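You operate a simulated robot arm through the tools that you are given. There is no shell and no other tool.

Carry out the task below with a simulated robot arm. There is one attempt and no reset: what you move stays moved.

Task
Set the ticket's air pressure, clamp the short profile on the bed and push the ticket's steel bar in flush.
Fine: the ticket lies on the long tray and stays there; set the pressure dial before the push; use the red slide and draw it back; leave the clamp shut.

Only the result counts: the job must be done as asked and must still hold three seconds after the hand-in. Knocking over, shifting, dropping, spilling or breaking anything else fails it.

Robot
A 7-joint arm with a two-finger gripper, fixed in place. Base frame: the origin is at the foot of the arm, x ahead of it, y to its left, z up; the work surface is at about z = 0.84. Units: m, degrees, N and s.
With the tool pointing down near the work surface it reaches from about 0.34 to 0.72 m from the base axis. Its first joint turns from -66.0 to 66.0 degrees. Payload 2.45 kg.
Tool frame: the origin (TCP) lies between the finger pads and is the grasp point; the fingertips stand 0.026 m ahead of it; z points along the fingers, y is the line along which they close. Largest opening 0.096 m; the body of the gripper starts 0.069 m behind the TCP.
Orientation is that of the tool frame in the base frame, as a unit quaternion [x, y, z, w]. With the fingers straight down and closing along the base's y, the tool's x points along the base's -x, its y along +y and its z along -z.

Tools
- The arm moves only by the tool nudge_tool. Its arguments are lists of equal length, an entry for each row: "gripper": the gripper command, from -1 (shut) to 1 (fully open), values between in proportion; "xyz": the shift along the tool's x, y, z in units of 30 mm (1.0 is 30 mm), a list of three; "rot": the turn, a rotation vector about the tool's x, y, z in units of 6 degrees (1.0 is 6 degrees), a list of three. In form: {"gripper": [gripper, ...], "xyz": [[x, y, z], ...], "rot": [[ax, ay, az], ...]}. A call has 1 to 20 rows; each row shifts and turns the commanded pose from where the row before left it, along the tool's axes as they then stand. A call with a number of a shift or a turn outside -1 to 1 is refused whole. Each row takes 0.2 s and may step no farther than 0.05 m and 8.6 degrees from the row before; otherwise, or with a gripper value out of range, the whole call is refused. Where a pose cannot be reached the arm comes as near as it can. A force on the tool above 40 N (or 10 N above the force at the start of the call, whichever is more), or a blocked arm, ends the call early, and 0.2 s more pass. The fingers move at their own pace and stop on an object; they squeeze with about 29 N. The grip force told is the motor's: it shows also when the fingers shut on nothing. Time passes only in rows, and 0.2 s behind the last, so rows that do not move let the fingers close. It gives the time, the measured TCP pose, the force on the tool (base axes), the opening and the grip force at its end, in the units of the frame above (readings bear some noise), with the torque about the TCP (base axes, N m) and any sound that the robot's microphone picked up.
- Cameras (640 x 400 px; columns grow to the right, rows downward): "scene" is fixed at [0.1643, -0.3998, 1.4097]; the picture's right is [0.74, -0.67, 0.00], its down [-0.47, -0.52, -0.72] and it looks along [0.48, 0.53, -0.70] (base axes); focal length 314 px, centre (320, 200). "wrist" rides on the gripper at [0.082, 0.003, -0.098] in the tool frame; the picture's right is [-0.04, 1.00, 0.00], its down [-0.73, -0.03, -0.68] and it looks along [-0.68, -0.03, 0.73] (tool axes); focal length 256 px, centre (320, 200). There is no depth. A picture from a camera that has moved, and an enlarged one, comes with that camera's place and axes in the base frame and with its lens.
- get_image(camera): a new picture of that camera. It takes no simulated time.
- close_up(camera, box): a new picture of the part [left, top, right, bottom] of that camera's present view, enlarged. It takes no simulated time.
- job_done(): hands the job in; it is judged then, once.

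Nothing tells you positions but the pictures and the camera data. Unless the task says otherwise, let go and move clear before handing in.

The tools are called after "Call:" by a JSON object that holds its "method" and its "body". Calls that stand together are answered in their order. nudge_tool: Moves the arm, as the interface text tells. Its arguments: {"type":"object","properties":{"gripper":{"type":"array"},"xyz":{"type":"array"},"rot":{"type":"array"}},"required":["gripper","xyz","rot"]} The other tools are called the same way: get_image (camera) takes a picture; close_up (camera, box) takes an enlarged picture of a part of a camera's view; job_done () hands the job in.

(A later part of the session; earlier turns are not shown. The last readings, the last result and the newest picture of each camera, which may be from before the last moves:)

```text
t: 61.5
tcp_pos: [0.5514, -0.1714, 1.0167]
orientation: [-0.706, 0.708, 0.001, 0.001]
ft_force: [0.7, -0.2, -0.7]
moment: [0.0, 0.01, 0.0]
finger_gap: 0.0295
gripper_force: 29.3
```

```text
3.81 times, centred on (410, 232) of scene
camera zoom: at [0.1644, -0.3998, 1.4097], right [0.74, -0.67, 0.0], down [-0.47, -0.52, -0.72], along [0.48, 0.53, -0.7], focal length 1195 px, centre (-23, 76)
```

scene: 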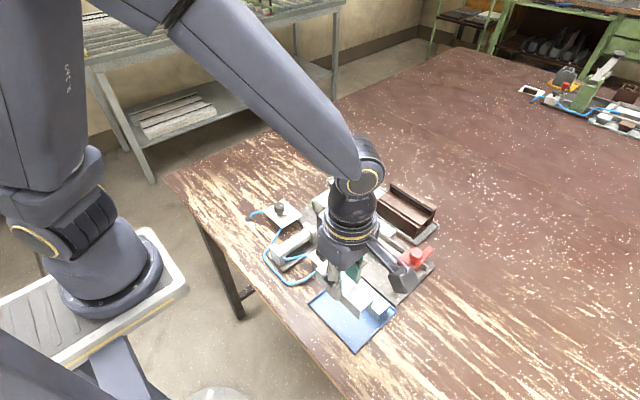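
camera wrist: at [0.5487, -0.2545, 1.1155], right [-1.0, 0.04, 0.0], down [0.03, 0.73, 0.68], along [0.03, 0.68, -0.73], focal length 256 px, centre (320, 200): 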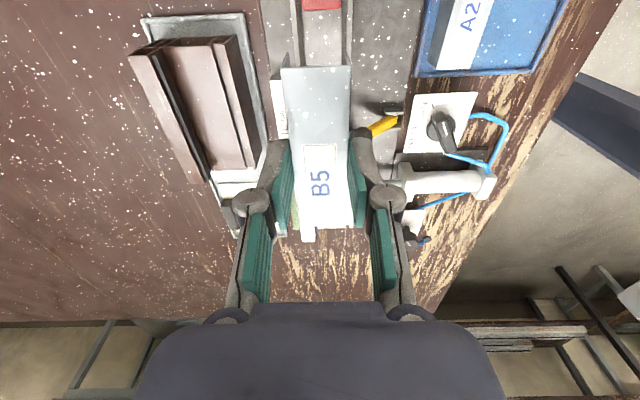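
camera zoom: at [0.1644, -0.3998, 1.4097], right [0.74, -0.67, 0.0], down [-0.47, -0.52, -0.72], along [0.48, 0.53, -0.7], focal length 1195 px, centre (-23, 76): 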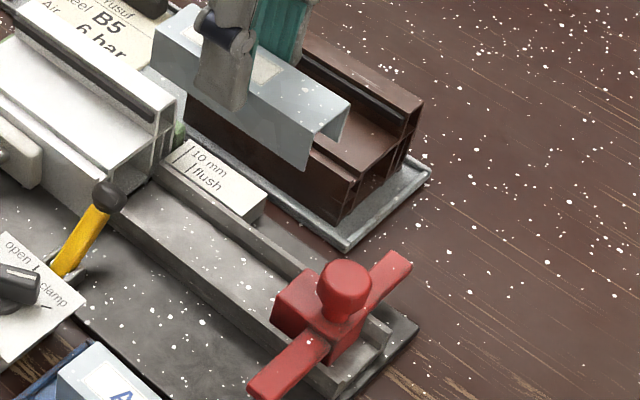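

The channel is tapered: the floor is about 33.5 mm wide, centred at x ≈ 0.549, and wider at the top. The bar's centre is at about x 0.552, so I'll shift 3 mm in -x and lower to just above the rails.

Call:
{"method": "nudge_tool", "body": {"gripper": [-1, -1, -1, -1, -1, -1], "xyz": [[0, 0.1, 0.5], [0, 0, 1], [0, 0, 1], [0, 0, 0.6], [0, 0, 0.3], [0, 0, 0]], "rot": [[0, 0, 0], [0, 0, 0], [0, 0, 0], [0, 0, 0], [0, 0, 0], [0, 0, 0]]}}

Call:
{"method": "get_image", "body": {"camera": "wrist"}}

Call:
{"method": "close_up", "body": {"camera": "wrist", "box": [250, 0, 390, 90]}}

Call:
{"method": "close_up", "body": {"camera": "scene", "box": [330, 180, 440, 285]}}

```text
t: 62.9
tcp_pos: [0.5485, -0.1712, 0.9152]
orientation: [-0.707, 0.707, 0.001, -0.001]
ft_force: [-0.3, -0.2, -1.0]
moment: [-0.01, 0.01, 0.02]
finger_gap: 0.0293
gripper_force: 29.3
```

```text
taken
camera wrist: at [0.5455, -0.2536, 1.0124], right [-1.0, 0.04, 0.0], down [0.03, 0.73, 0.68], along [0.03, 0.68, -0.73], focal length 256 px, centre (320, 200)
```

wrist: 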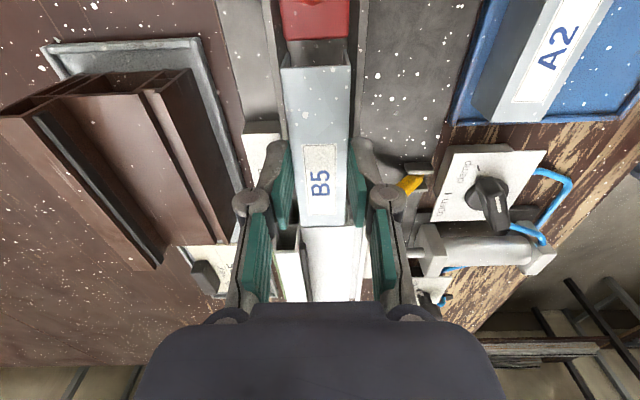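

```text
4.44 times, centred on (320, 45) of wrist
camera zoom: at [0.5455, -0.2536, 1.0124], right [-1.0, 0.04, 0.0], down [0.03, 0.73, 0.68], along [0.03, 0.68, -0.73], focal length 1138 px, centre (320, 889)
```

zoom: 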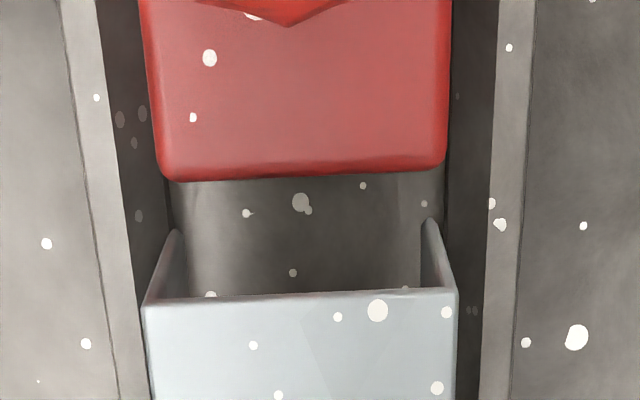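

```text
3.81 times, centred on (385, 232) of scene
camera zoom: at [0.1644, -0.3998, 1.4097], right [0.74, -0.67, 0.0], down [-0.47, -0.52, -0.72], along [0.48, 0.53, -0.7], focal length 1195 px, centre (72, 76)
```

zoom: 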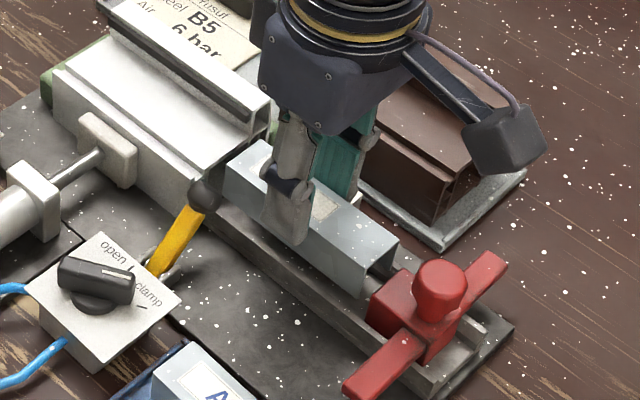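

The bar is centred in the channel to within a millimetre. I'll lower it in small steps and watch for contact.

Call:
{"method": "nudge_tool", "body": {"gripper": [-1, -1, -1, -1], "xyz": [[0, 0, 0.2], [0, 0, 0.2], [0, 0, 0.15], [0, 0, 0]], "rot": [[0, 0, 0], [0, 0, 0], [0, 0, 0], [0, 0, 0]]}}

Call:
{"method": "nudge_tool", "body": {"gripper": [-1, -1, -1], "xyz": [[0, 0, 0.05], [0, 0, 0.05], [0, 0, 0]], "rot": [[0, 0, 0], [0, 0, 0], [0, 0, 0]]}}

Call:
{"method": "close_up", "body": {"camera": "scene", "box": [350, 200, 430, 275]}}

```text
t: 63.9
tcp_pos: [0.547, -0.1722, 0.8993]
orientation: [-0.706, 0.708, 0.0, -0.001]
ft_force: [-2.3, 0.7, 10.1]
moment: [0.27, 0.09, 0.01]
finger_gap: 0.0295
gripper_force: 29.5
```

```text
t: 64.7
tcp_pos: [0.5483, -0.1716, 0.8985]
orientation: [0.707, -0.707, 0.0, 0.001]
ft_force: [-4.2, 2.2, 24.1]
moment: [0.02, 0.11, -0.03]
finger_gap: 0.0296
gripper_force: 29.1
```

```text
5.33 times, centred on (390, 238) of scene
camera zoom: at [0.1638, -0.3996, 1.4098], right [0.74, -0.67, 0.0], down [-0.47, -0.52, -0.72], along [0.48, 0.53, -0.7], focal length 1673 px, centre (-53, 0)
```

zoom: 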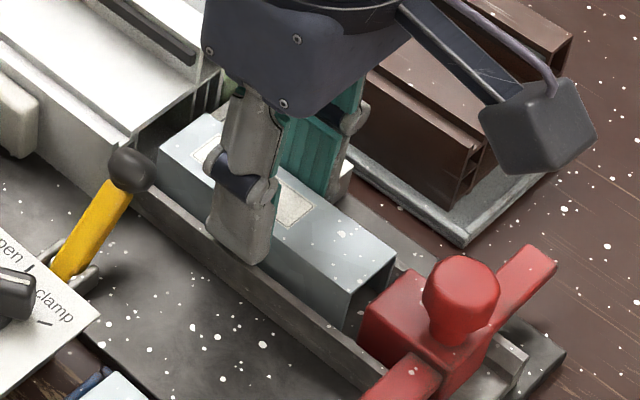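

Contact is at about z 0.899, which fits the bar resting on the bed. I'll relieve the force slightly and open the fingers just enough to release.

Call:
{"method": "nudge_tool", "body": {"gripper": [-1, -0.35, -0.3, -0.25, -0.2, -0.2], "xyz": [[0, 0, -0.06], [0, 0, 0], [0, 0, 0], [0, 0, 0], [0, 0, 0], [0, 0, 0]], "rot": [[0, 0, 0], [0, 0, 0], [0, 0, 0], [0, 0, 0], [0, 0, 0], [0, 0, 0]]}}

Call:
{"method": "close_up", "body": {"camera": "scene", "box": [350, 200, 430, 275]}}

Call:
{"method": "close_up", "body": {"camera": "wrist", "box": [230, 0, 410, 240]}}

```text
t: 66.1
tcp_pos: [0.5472, -0.1711, 0.8986]
orientation: [-0.706, 0.708, 0.0, -0.001]
ft_force: [-0.3, 0.3, -0.7]
moment: [-0.01, -0.01, 0.0]
finger_gap: 0.0383
gripper_force: 0.0
```

```text
5.33 times, centred on (390, 238) of scene
camera zoom: at [0.1643, -0.3998, 1.4097], right [0.74, -0.67, 0.0], down [-0.47, -0.52, -0.72], along [0.48, 0.53, -0.7], focal length 1673 px, centre (-53, 0)
```

zoom: 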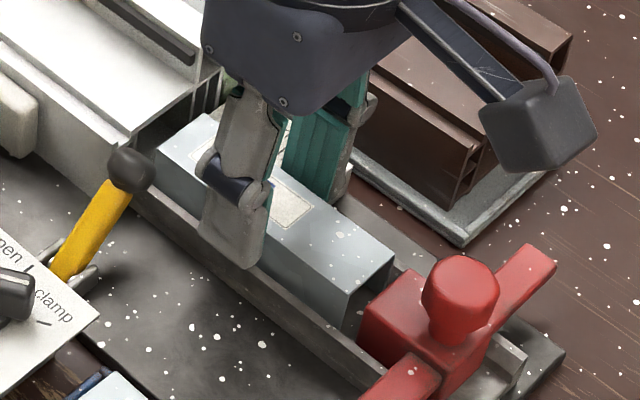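

```text
1.67 times, centred on (320, 120) of wrist
camera zoom: at [0.5449, -0.2538, 0.9961], right [-1.0, 0.04, 0.0], down [0.03, 0.73, 0.68], along [0.03, 0.68, -0.73], focal length 427 px, centre (320, 333)
```

zoom: 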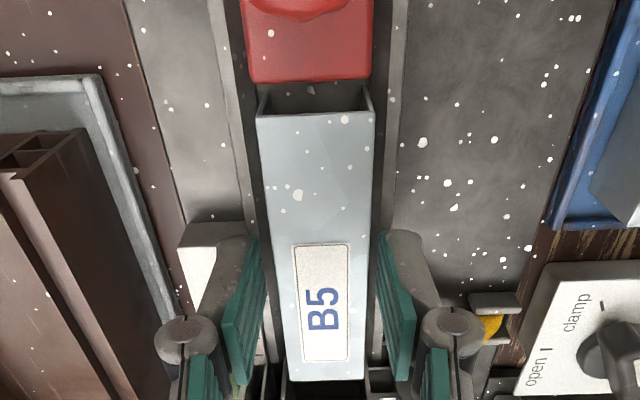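

The bar is sitting in the channel. I'll lift straight up and check its alignment with the chamber.

Call:
{"method": "nudge_tool", "body": {"gripper": [-0.2, -0.2, -0.2, -0.2, 0, 0], "xyz": [[0, 0, -0.4], [0, 0, -0.8], [0, 0, -1], [0, 0, -1], [0, 0, -0.8], [0, 0, 0]], "rot": [[0, 0, 0], [0, 0, 0], [0, 0, 0], [0, 0, 0], [0, 0, 0], [0, 0, 0]]}}

Call:
{"method": "get_image", "body": {"camera": "wrist"}}

Call:
{"method": "close_up", "body": {"camera": "wrist", "box": [250, 0, 400, 170]}}

Call:
{"method": "close_up", "body": {"camera": "scene", "box": [340, 190, 440, 285]}}

```text
t: 67.5
tcp_pos: [0.5476, -0.1713, 1.0188]
orientation: [-0.707, 0.707, 0.001, -0.001]
ft_force: [-0.2, 0.2, 0.0]
moment: [0.02, -0.01, -0.01]
finger_gap: 0.0482
gripper_force: 0.0
```

```text
taken
camera wrist: at [0.5444, -0.2536, 1.117], right [-1.0, 0.04, 0.0], down [0.03, 0.73, 0.68], along [0.03, 0.68, -0.73], focal length 256 px, centre (320, 200)
```

wrist: 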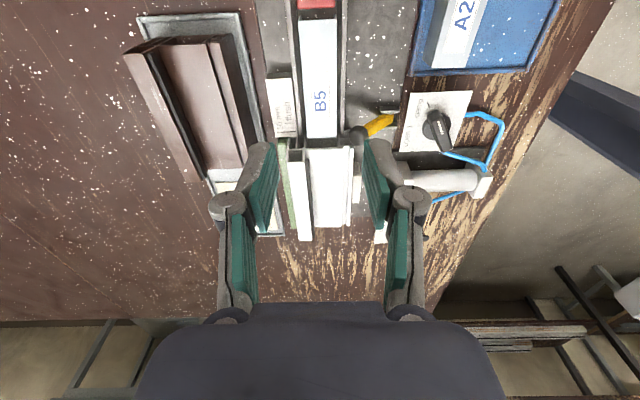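

```text
2.35 times, centred on (325, 85) of wrist
camera zoom: at [0.5444, -0.2536, 1.117], right [-1.0, 0.04, 0.0], down [0.03, 0.73, 0.68], along [0.03, 0.68, -0.73], focal length 602 px, centre (308, 471)
```

zoom: 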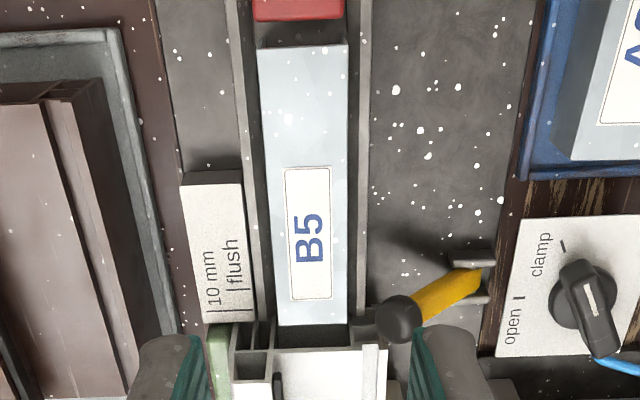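

```text
4.21 times, centred on (390, 238) of scene
camera zoom: at [0.1643, -0.3998, 1.4097], right [0.74, -0.67, 0.0], down [-0.47, -0.52, -0.72], along [0.48, 0.53, -0.7], focal length 1321 px, centre (25, 42)
```

zoom: 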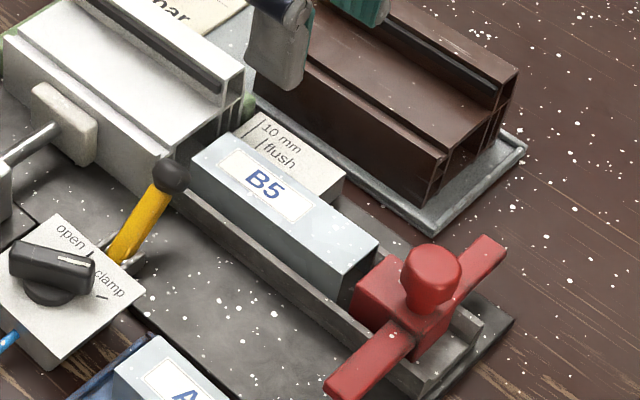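

B5 sits aligned with the chamber. The slide knob is at about (0.549, -0.256, top z 0.91). I'll turn to yaw 0 so the fingers straddle the knob in y, for a positive push and pull, and move above it.

Call:
{"method": "nudge_tool", "body": {"gripper": [0, 0, 0, 0, 0, 0, 0, 0, 0, 0, 0, 0, 0, 0, 0, 0.15, 0.15, 0.15, 0.15], "xyz": [[0, 0, 0], [0, 0, 0], [0, 0, 0], [0, 0, 0], [0, 0, 0], [0, 0, 0], [0, 0, 0], [0, 0, 0], [0, 0, 0], [0, 0, 0], [0, 0, 0], [0, 0, 0], [0, 0, 0], [0, 0, 0], [0, 0, 0], [-0.05, -0.94, 0], [0, -0.94, 0], [0, -0.94, 0], [0, 0, 0]], "rot": [[0, 0, 1], [0, 0, 1], [0, 0, 1], [0, 0, 1], [0, 0, 1], [0, 0, 1], [0, 0, 1], [0, 0, 1], [0, 0, 1], [0, 0, 1], [0, 0, 1], [0, 0, 1], [0, 0, 1], [0, 0, 1], [0, 0, 1], [0, 0, 0], [0, 0, 0], [0, 0, 0], [0, 0, 0]]}}

Call:
{"method": "get_image", "body": {"camera": "wrist"}}

Call:
{"method": "close_up", "body": {"camera": "wrist", "box": [240, 40, 500, 200]}}

Call:
{"method": "close_up", "body": {"camera": "wrist", "box": [270, 70, 390, 190]}}

```text
t: 71.5
tcp_pos: [0.5508, -0.2564, 1.0199]
orientation: [0.001, 1.0, 0.002, -0.001]
ft_force: [0.4, 0.4, 0.2]
moment: [0.01, -0.01, -0.01]
finger_gap: 0.0554
gripper_force: 0.1
```

```text
taken
camera wrist: at [0.4689, -0.2543, 1.1174], right [0.04, 1.0, 0.0], down [0.74, -0.03, 0.68], along [0.68, -0.03, -0.74], focal length 256 px, centre (320, 200)
```

wrist: 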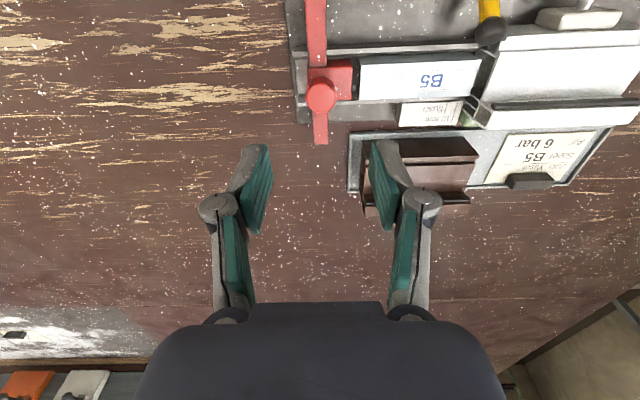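

```text
2.46 times, centred on (370, 120) of wrist
camera zoom: at [0.4689, -0.2543, 1.1174], right [0.04, 1.0, 0.0], down [0.74, -0.03, 0.68], along [0.68, -0.03, -0.74], focal length 630 px, centre (197, 397)
```

zoom: 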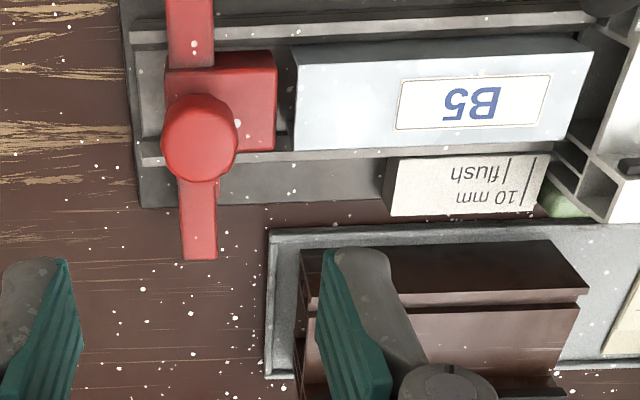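

```text
3.33 times, centred on (330, 130) of wrist
camera zoom: at [0.4689, -0.2543, 1.1174], right [0.04, 1.0, 0.0], down [0.74, -0.03, 0.68], along [0.68, -0.03, -0.74], focal length 853 px, centre (287, 433)
```

zoom: 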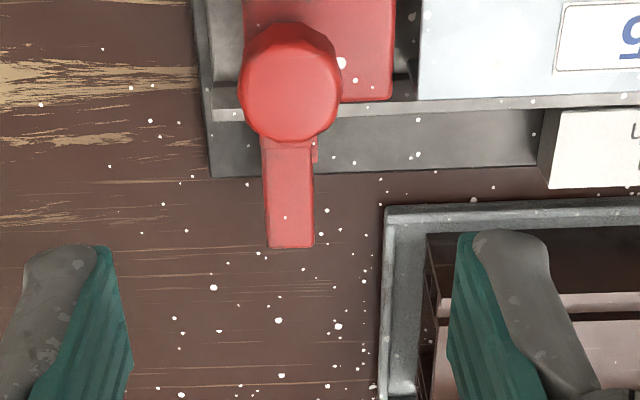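

The knob is directly below. I'll narrow the opening to 42 mm so the +y finger stays clear of the bar, then descend around the knob.

Call:
{"method": "nudge_tool", "body": {"gripper": [-0.125, -0.125, -0.125, -0.125, -0.125, -0.125], "xyz": [[0, 0, 0.6], [0, 0, 1], [0, 0, 0.9], [0, 0, 0.7], [0, 0, 0.35], [0, 0, 0]], "rot": [[0, 0, 0], [0, 0, 0], [0, 0, 0], [0, 0, 0], [0, 0, 0], [0, 0, 0]]}}

Call:
{"method": "get_image", "body": {"camera": "wrist"}}

Call:
{"method": "close_up", "body": {"camera": "wrist", "box": [240, 80, 400, 220]}}

Call:
{"method": "close_up", "body": {"camera": "scene", "box": [360, 190, 460, 300]}}

```text
t: 72.9
tcp_pos: [0.5494, -0.2565, 0.911]
orientation: [0.001, 1.0, 0.001, -0.001]
ft_force: [-0.1, -0.1, -0.6]
moment: [0.01, 0.02, 0.02]
finger_gap: 0.0418
gripper_force: 0.1
```

```text
taken
camera wrist: at [0.4677, -0.2531, 1.0094], right [0.04, 1.0, 0.0], down [0.73, -0.03, 0.68], along [0.68, -0.03, -0.74], focal length 256 px, centre (320, 200)
```

wrist: 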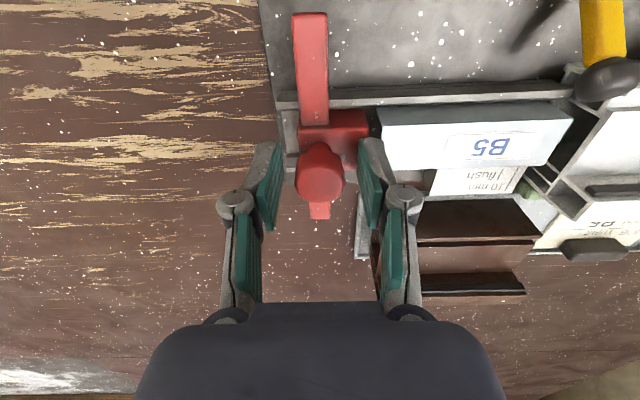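

```text
2.86 times, centred on (320, 150) of wrist
camera zoom: at [0.4677, -0.2531, 1.0094], right [0.04, 1.0, 0.0], down [0.73, -0.03, 0.68], along [0.68, -0.03, -0.74], focal length 731 px, centre (320, 343)
```

zoom: 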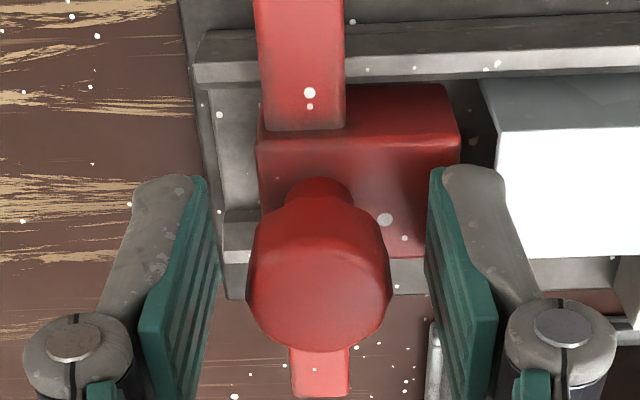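

```text
3.64 times, centred on (410, 245) of scene
camera zoom: at [0.1643, -0.3998, 1.4097], right [0.74, -0.67, 0.0], down [-0.47, -0.52, -0.72], along [0.48, 0.53, -0.7], focal length 1141 px, centre (-7, 36)
```

zoom: 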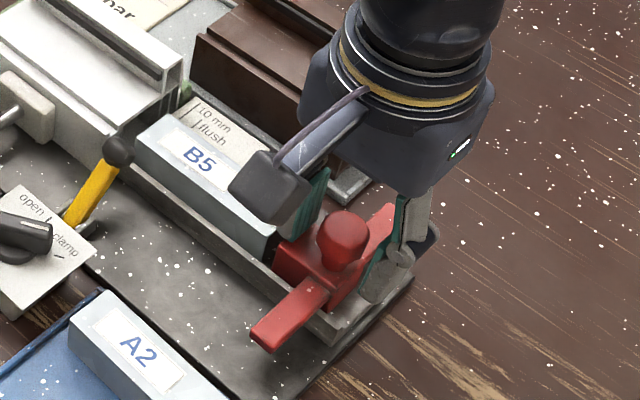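

The knob is centred between the pads. I'll close on it.

Call:
{"method": "nudge_tool", "body": {"gripper": [-1, -1, -1, -1], "xyz": [[0, 0, 0], [0, 0, 0], [0, 0, 0], [0, 0, 0]], "rot": [[0, 0, 0], [0, 0, 0], [0, 0, 0], [0, 0, 0]]}}

Call:
{"method": "close_up", "body": {"camera": "wrist", "box": [240, 80, 400, 220]}}

```text
t: 73.9
tcp_pos: [0.55, -0.256, 0.9119]
orientation: [-0.001, 1.0, 0.0, 0.0]
ft_force: [0.8, 1.1, -1.1]
moment: [0.01, -0.03, 0.01]
finger_gap: 0.0245
gripper_force: 44.8
```

```text
2.86 times, centred on (320, 150) of wrist
camera zoom: at [0.4677, -0.2531, 1.0096], right [0.04, 1.0, 0.0], down [0.74, -0.03, 0.68], along [0.68, -0.03, -0.74], focal length 731 px, centre (320, 343)
```

zoom: 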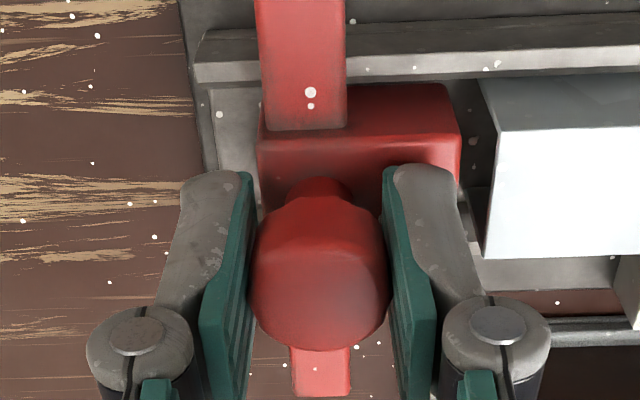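

The knob is gripped with low load. I'll start pushing in +y gently for about 18 mm, to bring the bar up to and into the chamber mouth.

Call:
{"method": "nudge_tool", "body": {"gripper": [-1, -1, -1, -1, -1], "xyz": [[0, 0.15, 0], [0, 0.15, 0], [0, 0.15, 0], [0, 0.15, 0], [0, 0, 0]], "rot": [[0, 0, 0], [0, 0, 0], [0, 0, 0], [0, 0, 0], [0, 0, 0]]}}

Call:
{"method": "get_image", "body": {"camera": "wrist"}}

Call:
{"method": "close_up", "body": {"camera": "wrist", "box": [320, 60, 560, 220]}}

Call:
{"method": "close_up", "body": {"camera": "scene", "box": [350, 190, 450, 300]}}

```text
t: 75.1
tcp_pos: [0.5485, -0.2372, 0.9119]
orientation: [0.0, 1.0, 0.001, -0.001]
ft_force: [0.3, -0.3, -1.0]
moment: [-0.01, 0.33, -0.01]
finger_gap: 0.0244
gripper_force: 45.1
```

```text
taken
camera wrist: at [0.4677, -0.235, 1.0095], right [0.04, 1.0, 0.0], down [0.73, -0.03, 0.68], along [0.68, -0.03, -0.74], focal length 256 px, centre (320, 200)
```

wrist: 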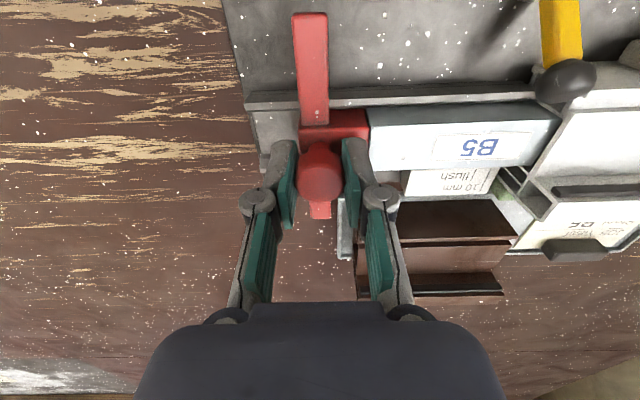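

```text
2.50 times, centred on (440, 140) of wrist
camera zoom: at [0.4677, -0.235, 1.0095], right [0.04, 1.0, 0.0], down [0.73, -0.03, 0.68], along [0.68, -0.03, -0.74], focal length 640 px, centre (20, 350)
```

zoom: 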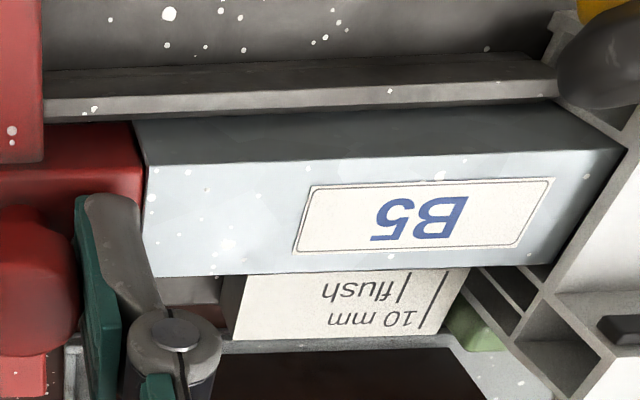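

```text
3.64 times, centred on (400, 245) of scene
camera zoom: at [0.1644, -0.3998, 1.4097], right [0.74, -0.67, 0.0], down [-0.47, -0.52, -0.72], along [0.48, 0.53, -0.7], focal length 1141 px, centre (29, 36)
```

zoom: 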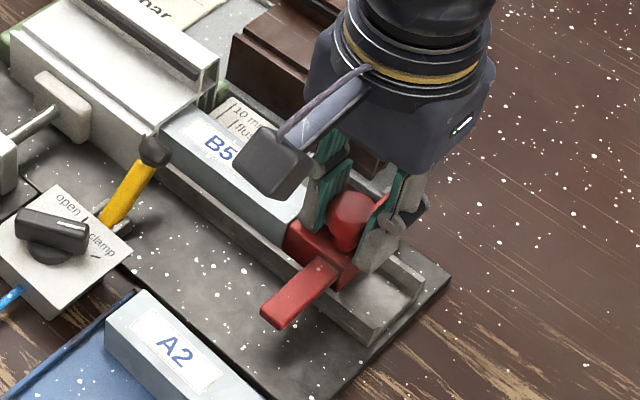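

The bar is at the mouth of the chamber and force is low. I'll continue pushing slowly, another 60 mm.

Call:
{"method": "nudge_tool", "body": {"gripper": [-1, -1, -1, -1, -1, -1, -1, -1, -1, -1, -1], "xyz": [[0, 0.2, 0], [0, 0.2, 0], [0, 0.2, 0], [0, 0.2, 0], [0, 0.2, 0], [0, 0.2, 0], [0, 0.2, 0], [0, 0.2, 0], [0, 0.2, 0], [0, 0.2, 0], [0, 0, 0]], "rot": [[0, 0, 0], [0, 0, 0], [0, 0, 0], [0, 0, 0], [0, 0, 0], [0, 0, 0], [0, 0, 0], [0, 0, 0], [0, 0, 0], [0, 0, 0], [0, 0, 0]]}}

Call:
{"method": "get_image", "body": {"camera": "wrist"}}

Call:
{"method": "close_up", "body": {"camera": "wrist", "box": [310, 50, 470, 200]}}

Call:
{"method": "close_up", "body": {"camera": "scene", "box": [340, 170, 440, 280]}}

```text
t: 77.5
tcp_pos: [0.5493, -0.1772, 0.9105]
orientation: [0.001, 1.0, 0.001, 0.0]
ft_force: [3.9, -0.6, 6.1]
moment: [0.0, -0.1, 0.04]
finger_gap: 0.0247
gripper_force: 44.8
```

```text
taken
camera wrist: at [0.4675, -0.1742, 1.0094], right [0.04, 1.0, 0.0], down [0.73, -0.03, 0.68], along [0.68, -0.03, -0.73], focal length 256 px, centre (320, 200)
```

wrist: 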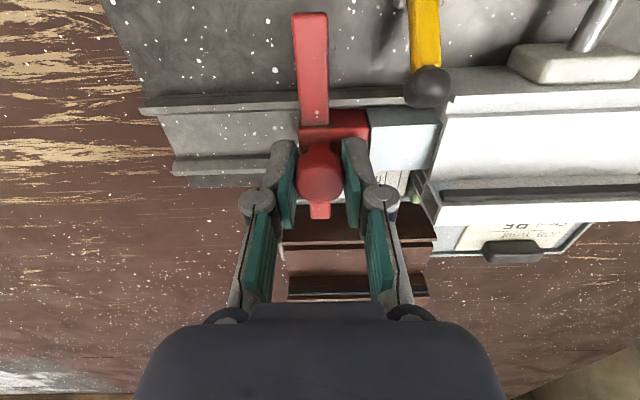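

```text
2.67 times, centred on (390, 125) of wrist
camera zoom: at [0.4675, -0.1742, 1.0094], right [0.04, 1.0, 0.0], down [0.73, -0.03, 0.68], along [0.68, -0.03, -0.73], focal length 683 px, centre (133, 400)
```

zoom: 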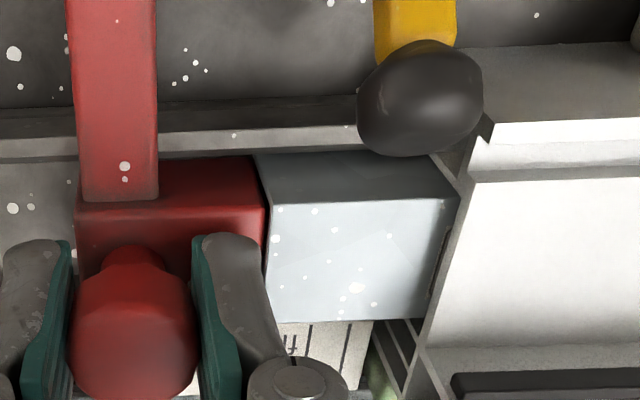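

```text
3.64 times, centred on (390, 225) of scene
camera zoom: at [0.1643, -0.3998, 1.4097], right [0.74, -0.67, 0.0], down [-0.47, -0.52, -0.72], along [0.48, 0.53, -0.7], focal length 1141 px, centre (66, 109)
```

zoom: 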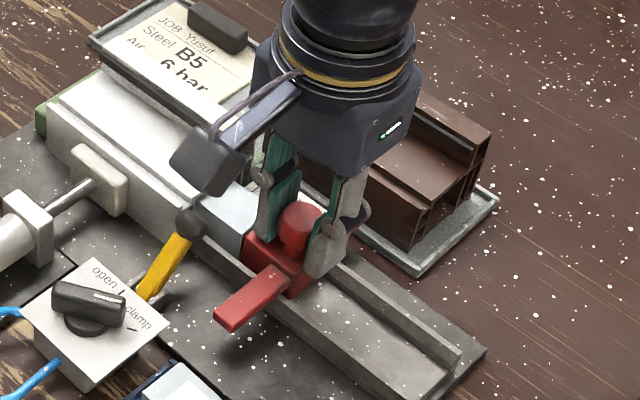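

Insertion is going smoothly. From this view about 35 mm of bar is still outside, so I'll push another 20 mm and measure again.

Call:
{"method": "nudge_tool", "body": {"gripper": [-1, -1, -1, -1, -1], "xyz": [[0, 0.17, 0], [0, 0.17, 0], [0, 0.17, 0], [0, 0.17, 0], [0, 0, 0]], "rot": [[0, 0, 0], [0, 0, 0], [0, 0, 0], [0, 0, 0], [0, 0, 0]]}}

Call:
{"method": "close_up", "body": {"camera": "wrist", "box": [310, 50, 470, 200]}}

Call:
{"method": "close_up", "body": {"camera": "wrist", "box": [350, 90, 420, 190]}}

Call:
{"method": "close_up", "body": {"camera": "scene", "box": [350, 200, 420, 265]}}

```text
t: 78.7
tcp_pos: [0.5493, -0.1574, 0.9112]
orientation: [0.0, 1.0, 0.001, 0.0]
ft_force: [6.2, 0.8, -5.6]
moment: [-0.06, -0.25, -0.05]
finger_gap: 0.0246
gripper_force: 44.7
```

```text
2.67 times, centred on (390, 125) of wrist
camera zoom: at [0.4676, -0.1539, 1.0095], right [0.04, 1.0, 0.0], down [0.74, -0.03, 0.68], along [0.68, -0.03, -0.74], focal length 683 px, centre (133, 400)
```

zoom: 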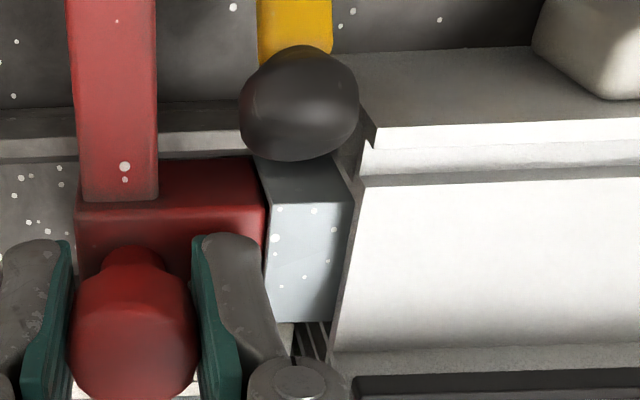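

```text
4.00 times, centred on (385, 140) of wrist
camera zoom: at [0.4676, -0.1539, 1.0095], right [0.04, 1.0, 0.0], down [0.74, -0.03, 0.68], along [0.68, -0.03, -0.74], focal length 1024 px, centre (60, 440)
```

zoom: 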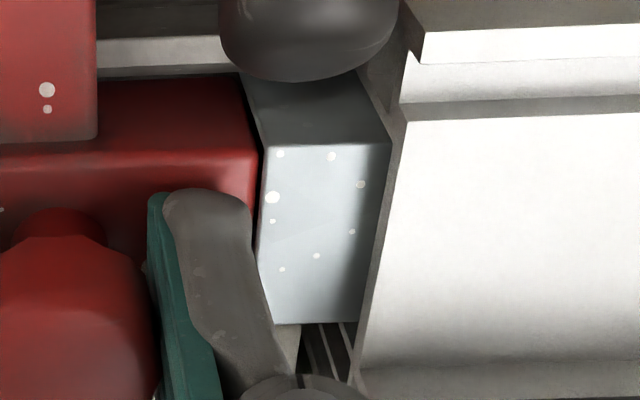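

```text
6.15 times, centred on (385, 232) of scene
camera zoom: at [0.1646, -0.3998, 1.4096], right [0.74, -0.67, 0.0], down [-0.47, -0.52, -0.72], along [0.48, 0.53, -0.7], focal length 1931 px, centre (-80, 0)
```

zoom: 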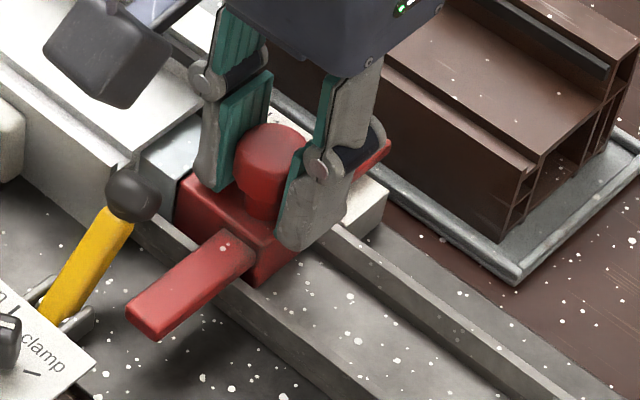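

About 17 mm remains. The slide's crossbar will pass within 2 mm or so of the yellow lever at flush, so I must not overrun. I'll push 12 mm more in fine steps and re-measure.

Call:
{"method": "nudge_tool", "body": {"gripper": [-1, -1, -1, -1, -1], "xyz": [[0, 0.1, 0], [0, 0.1, 0], [0, 0.1, 0], [0, 0.1, 0], [0, 0, 0]], "rot": [[0, 0, 0], [0, 0, 0], [0, 0, 0], [0, 0, 0], [0, 0, 0]]}}

Call:
{"method": "close_up", "body": {"camera": "wrist", "box": [350, 90, 420, 190]}}

Call:
{"method": "close_up", "body": {"camera": "wrist", "box": [320, 50, 420, 130]}}

Call:
{"method": "close_up", "body": {"camera": "scene", "box": [350, 205, 410, 255]}}

Call:
{"method": "close_up", "body": {"camera": "wrist", "box": [300, 150, 400, 230]}}

```text
t: 79.9
tcp_pos: [0.5481, -0.1453, 0.9105]
orientation: [0.001, 1.0, 0.001, -0.001]
ft_force: [-4.7, -2.6, 6.3]
moment: [-0.03, 0.23, -0.03]
finger_gap: 0.0244
gripper_force: 45.8
```

```text
4.00 times, centred on (385, 140) of wrist
camera zoom: at [0.4678, -0.1431, 1.0096], right [0.04, 1.0, 0.0], down [0.74, -0.03, 0.68], along [0.68, -0.03, -0.74], focal length 1024 px, centre (60, 440)
```

zoom: 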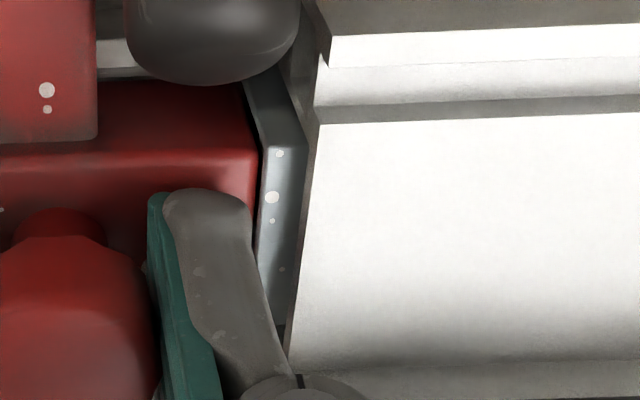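

```text
5.00 times, centred on (370, 90) of wrist
camera zoom: at [0.4678, -0.1431, 1.0096], right [0.04, 1.0, 0.0], down [0.74, -0.03, 0.68], along [0.68, -0.03, -0.74], focal length 1280 px, centre (70, 750)
```

zoom: 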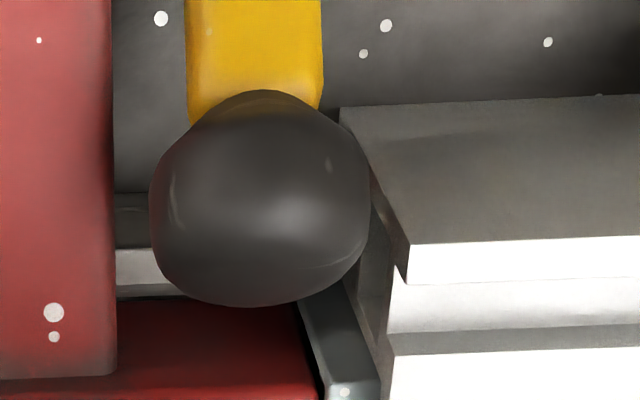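

```text
8.00 times, centred on (380, 230) of scene
camera zoom: at [0.1641, -0.3998, 1.4097], right [0.74, -0.67, 0.0], down [-0.47, -0.52, -0.72], along [0.48, 0.53, -0.7], focal length 2510 px, centre (-160, -40)
```

zoom: 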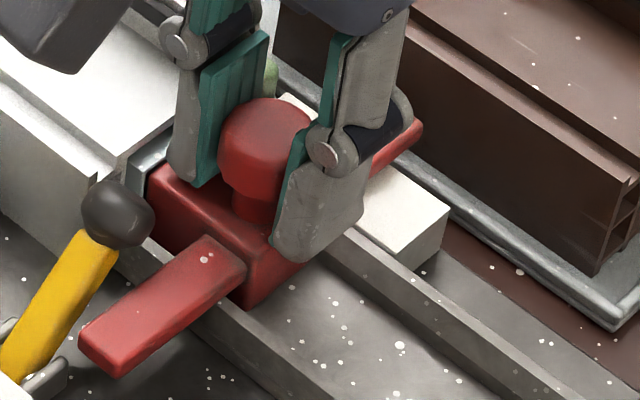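

```text
5.00 times, centred on (350, 190) of wrist
camera zoom: at [0.4678, -0.1431, 1.0096], right [0.04, 1.0, 0.0], down [0.74, -0.03, 0.68], along [0.68, -0.03, -0.74], focal length 1280 px, centre (170, 250)
```

zoom: 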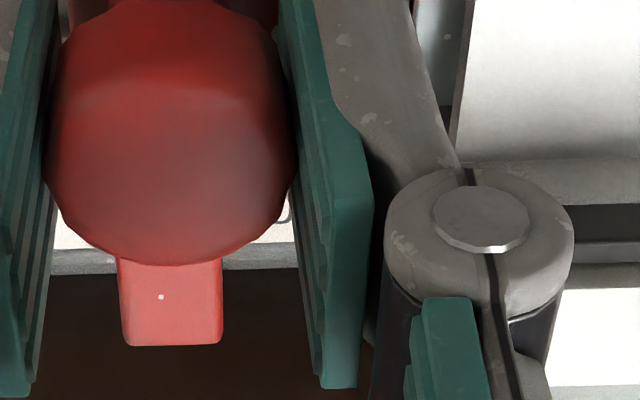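

About 5–6 mm remains, and the crossbar is about 7 mm short of the yellow arm. I'll zoom right in on the bar end against the profile end to get an exact number.

Call:
{"method": "close_up", "body": {"camera": "wrist", "box": [354, 105, 386, 130]}}

Call:
{"method": "close_up", "body": {"camera": "wrist", "box": [354, 125, 386, 175]}}

Call:
{"method": "close_up", "body": {"camera": "scene", "box": [358, 215, 378, 232]}}

```text
16.00 times, centred on (370, 118) of wrist
camera zoom: at [0.4678, -0.1431, 1.0096], right [0.04, 1.0, 0.0], down [0.74, -0.03, 0.68], along [0.68, -0.03, -0.74], focal length 4096 px, centre (-480, 1520)
```

zoom: 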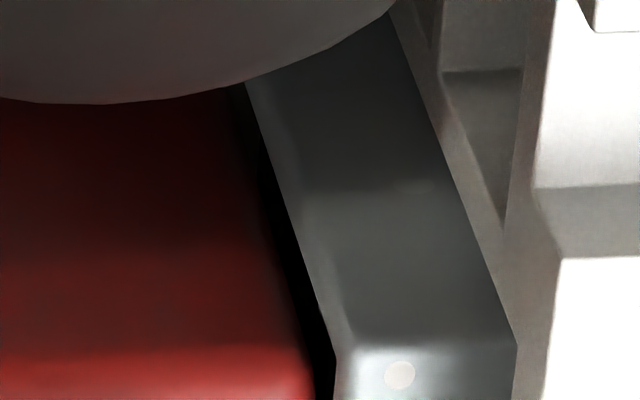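

```text
8.00 times, centred on (370, 150) of wrist
camera zoom: at [0.4678, -0.1431, 1.0096], right [0.04, 1.0, 0.0], down [0.74, -0.03, 0.68], along [0.68, -0.03, -0.74], focal length 2048 px, centre (-80, 600)
```

zoom: 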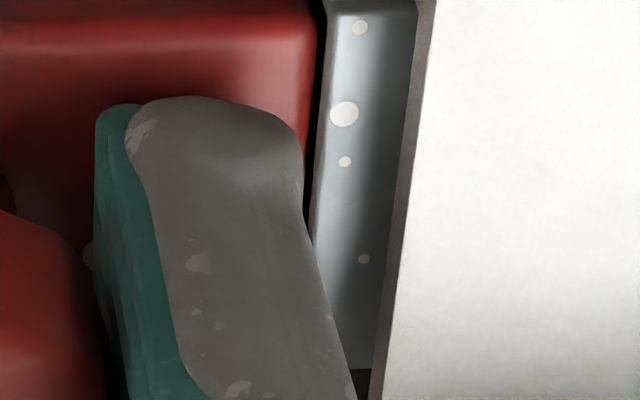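

```text
16.00 times, centred on (368, 224) of scene
camera zoom: at [0.1641, -0.3998, 1.4097], right [0.74, -0.67, 0.0], down [-0.47, -0.52, -0.72], along [0.48, 0.53, -0.7], focal length 5020 px, centre (-448, -176)
```

zoom: 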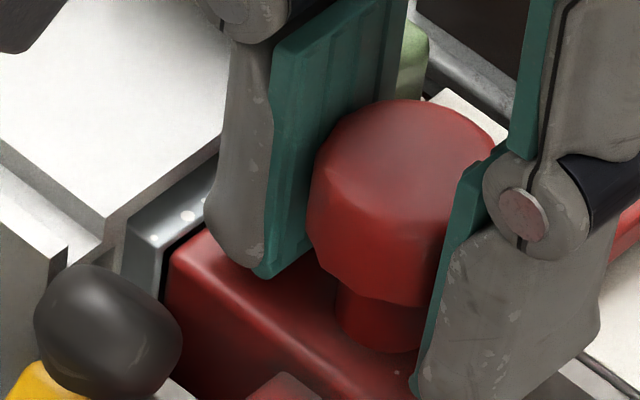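

The remaining distance comes out at about 5–6 mm, depending on the exact height. I'll advance 3.6 mm and re-measure.

Call:
{"method": "nudge_tool", "body": {"gripper": [-1, -1, -1, -1], "xyz": [[0, 0.06, 0], [0, 0.06, 0], [0, 0, 0], [0, 0, 0]], "rot": [[0, 0, 0], [0, 0, 0], [0, 0, 0], [0, 0, 0]]}}

Call:
{"method": "close_up", "body": {"camera": "wrist", "box": [354, 105, 386, 130]}}

Call:
{"method": "close_up", "body": {"camera": "wrist", "box": [320, 50, 420, 130]}}

Call:
{"method": "close_up", "body": {"camera": "scene", "box": [358, 215, 378, 232]}}

```text
t: 80.9
tcp_pos: [0.548, -0.1416, 0.9122]
orientation: [0.0, 1.0, 0.0, -0.001]
ft_force: [-3.3, -0.2, 8.4]
moment: [-0.02, 0.12, -0.03]
finger_gap: 0.0246
gripper_force: 44.8
```

```text
16.00 times, centred on (370, 118) of wrist
camera zoom: at [0.4676, -0.1393, 1.0094], right [0.04, 1.0, 0.0], down [0.73, -0.03, 0.68], along [0.68, -0.03, -0.74], focal length 4096 px, centre (-480, 1520)
```

zoom: 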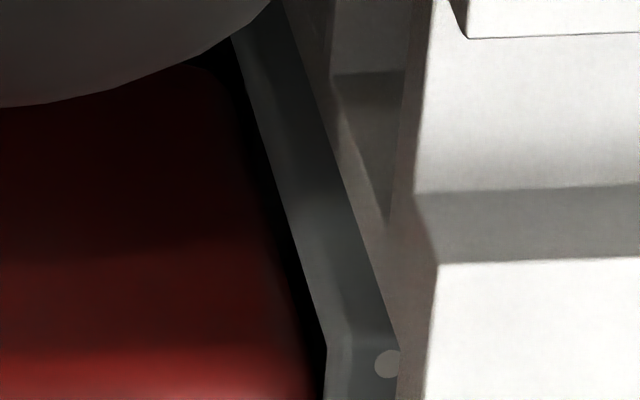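

```text
5.00 times, centred on (370, 90) of wrist
camera zoom: at [0.4676, -0.1393, 1.0094], right [0.04, 1.0, 0.0], down [0.73, -0.03, 0.68], along [0.68, -0.03, -0.74], focal length 1280 px, centre (70, 750)
```

zoom: 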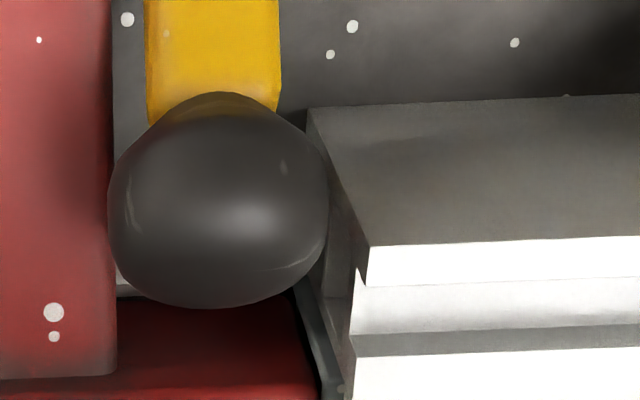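

```text
16.00 times, centred on (368, 224) of scene
camera zoom: at [0.1641, -0.3998, 1.4097], right [0.74, -0.67, 0.0], down [-0.47, -0.52, -0.72], along [0.48, 0.53, -0.7], focal length 5020 px, centre (-448, -176)
```

zoom: 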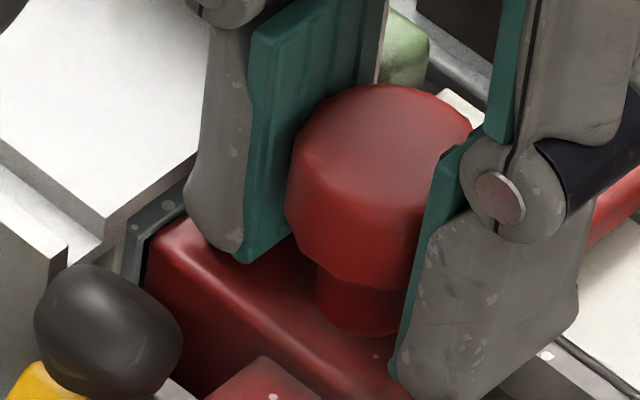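

By this view about 2 mm remains (bar end ≈ -0.115, profile end ≈ -0.113). Before finishing, I'll let go, rise and look straight down at the bar end and the pointer against the "flush" line.

Call:
{"method": "nudge_tool", "body": {"gripper": [-0.35, -0.35, -0.35, -0.35, -0.35, -0.35, -0.35], "xyz": [[0, 0, 0], [0, 0, 0], [0, 0, -0.3], [0, 0, -0.7], [0, 0, -1], [0, 0, -1], [0, 0, -1]], "rot": [[0, 0, 0], [0, 0, 0], [0, 0, 0], [0, 0, 0], [0, 0, 0], [0, 0, 0], [0, 0, 0]]}}

Call:
{"method": "nudge_tool", "body": {"gripper": [0, 1, 1, 1, 1, 1, 1, 1, 1], "xyz": [[0, 0.5, 0], [0, 0, 0], [0, 0, 0], [0, 0, 0], [0, 0, 0], [0, 0, 0], [0, 0, 0], [0, 0, 0], [0, 0, 0]], "rot": [[0, 1, 0], [0, 1, 0], [0, 1, 0], [0, 1, 0], [0, 1, 0], [0, 1, 0], [0, 1, 0], [0, 0.17, 0], [0, 0, 0]]}}

Call:
{"method": "get_image", "body": {"camera": "wrist"}}

Call:
{"method": "close_up", "body": {"camera": "scene", "box": [350, 200, 410, 250]}}

```text
t: 82.5
tcp_pos: [0.5503, -0.1418, 1.0332]
orientation: [0.0, 1.0, 0.0, -0.001]
ft_force: [-0.2, -0.1, 0.0]
moment: [0.0, -0.03, -0.01]
finger_gap: 0.0314
gripper_force: 0.1
```

```text
t: 84.5
tcp_pos: [0.549, -0.1253, 1.0328]
orientation: [-0.001, 0.934, -0.001, -0.356]
ft_force: [0.4, 0.0, 0.2]
moment: [0.01, 0.01, -0.03]
finger_gap: 0.0962
gripper_force: 0.1
```

```text
taken
camera wrist: at [0.5536, -0.1236, 1.1598], right [0.03, 1.0, -0.03], down [1.0, -0.03, 0.02], along [0.02, -0.03, -1.0], focal length 256 px, centre (320, 200)
```

wrist: 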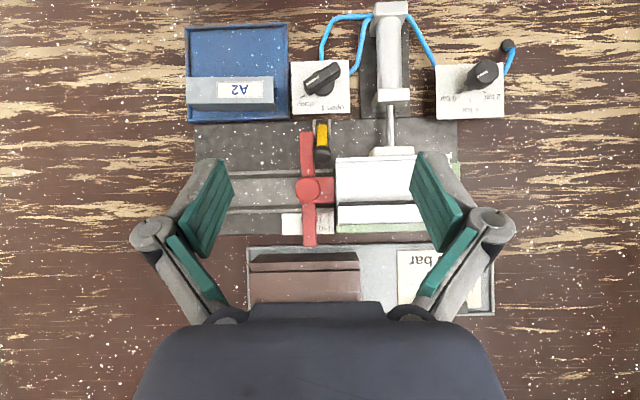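

```text
8.00 times, centred on (380, 225) of scene
camera zoom: at [0.1643, -0.3998, 1.4097], right [0.74, -0.67, 0.0], down [-0.47, -0.52, -0.72], along [0.48, 0.53, -0.7], focal length 2510 px, centre (-160, 0)
```

zoom: 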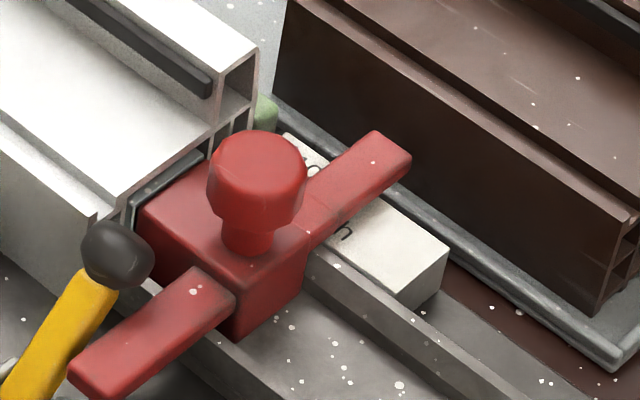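

Call:
{"method": "close_up", "body": {"camera": "wrist", "box": [275, 120, 375, 250]}}

Call:
{"method": "close_up", "body": {"camera": "wrist", "box": [318, 165, 350, 210]}}

Call:
{"method": "close_up", "body": {"camera": "wrist", "box": [295, 200, 345, 245]}}

Call:
{"method": "close_up", "body": {"camera": "wrist", "box": [290, 115, 350, 170]}}

Call:
{"method": "close_up", "body": {"camera": "scene", "box": [362, 212, 382, 230]}}

```text
3.08 times, centred on (325, 185) of wrist
camera zoom: at [0.5536, -0.1236, 1.1598], right [0.03, 1.0, -0.03], down [1.0, -0.03, 0.02], along [0.02, -0.03, -1.0], focal length 788 px, centre (305, 246)
```

zoom: 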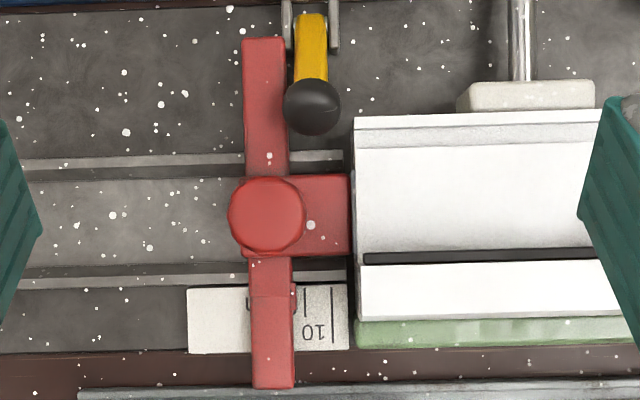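

```text
8.89 times, centred on (334, 188) of wrist
camera zoom: at [0.5536, -0.1236, 1.1598], right [0.03, 1.0, -0.03], down [1.0, -0.03, 0.02], along [0.02, -0.03, -1.0], focal length 2276 px, centre (196, 311)
```

zoom: 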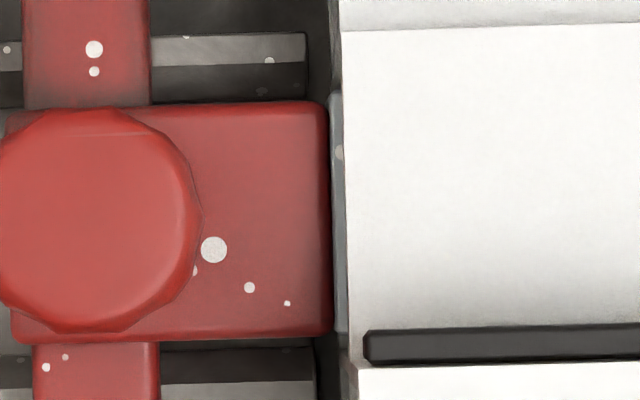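

```text
8.89 times, centred on (320, 222) of wrist
camera zoom: at [0.5536, -0.1236, 1.1598], right [0.03, 1.0, -0.03], down [1.0, -0.03, 0.02], along [0.02, -0.03, -1.0], focal length 2276 px, centre (320, 0)
```

zoom: 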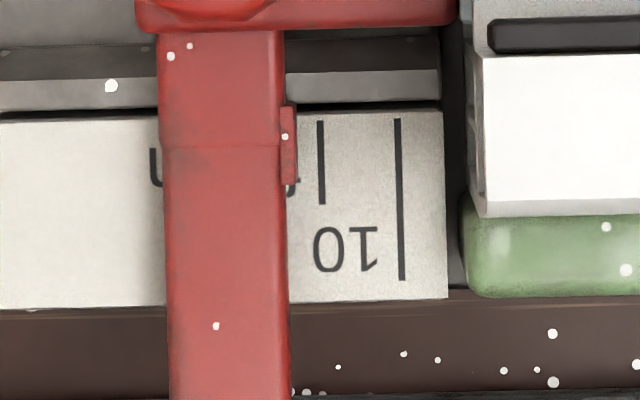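

```text
7.27 times, centred on (320, 142) of wrist
camera zoom: at [0.5536, -0.1236, 1.1598], right [0.03, 1.0, -0.03], down [1.0, -0.03, 0.02], along [0.02, -0.03, -1.0], focal length 1862 px, centre (320, 618)
```

zoom: 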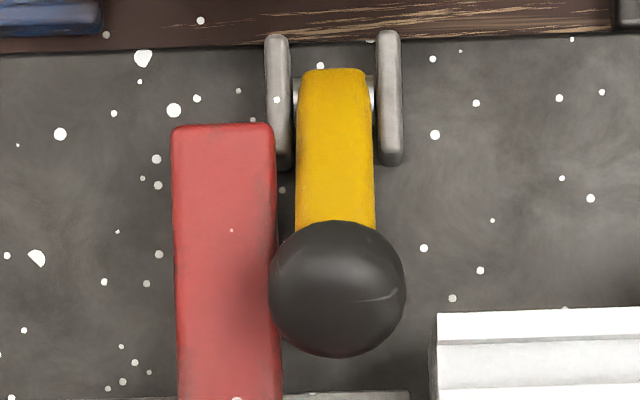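

```text
16.00 times, centred on (372, 221) of scene
camera zoom: at [0.1643, -0.3998, 1.4097], right [0.74, -0.67, 0.0], down [-0.47, -0.52, -0.72], along [0.48, 0.53, -0.7], focal length 5020 px, centre (-512, -136)
```

zoom: 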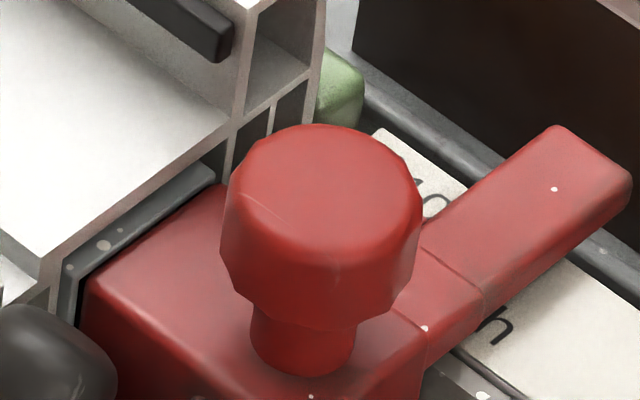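

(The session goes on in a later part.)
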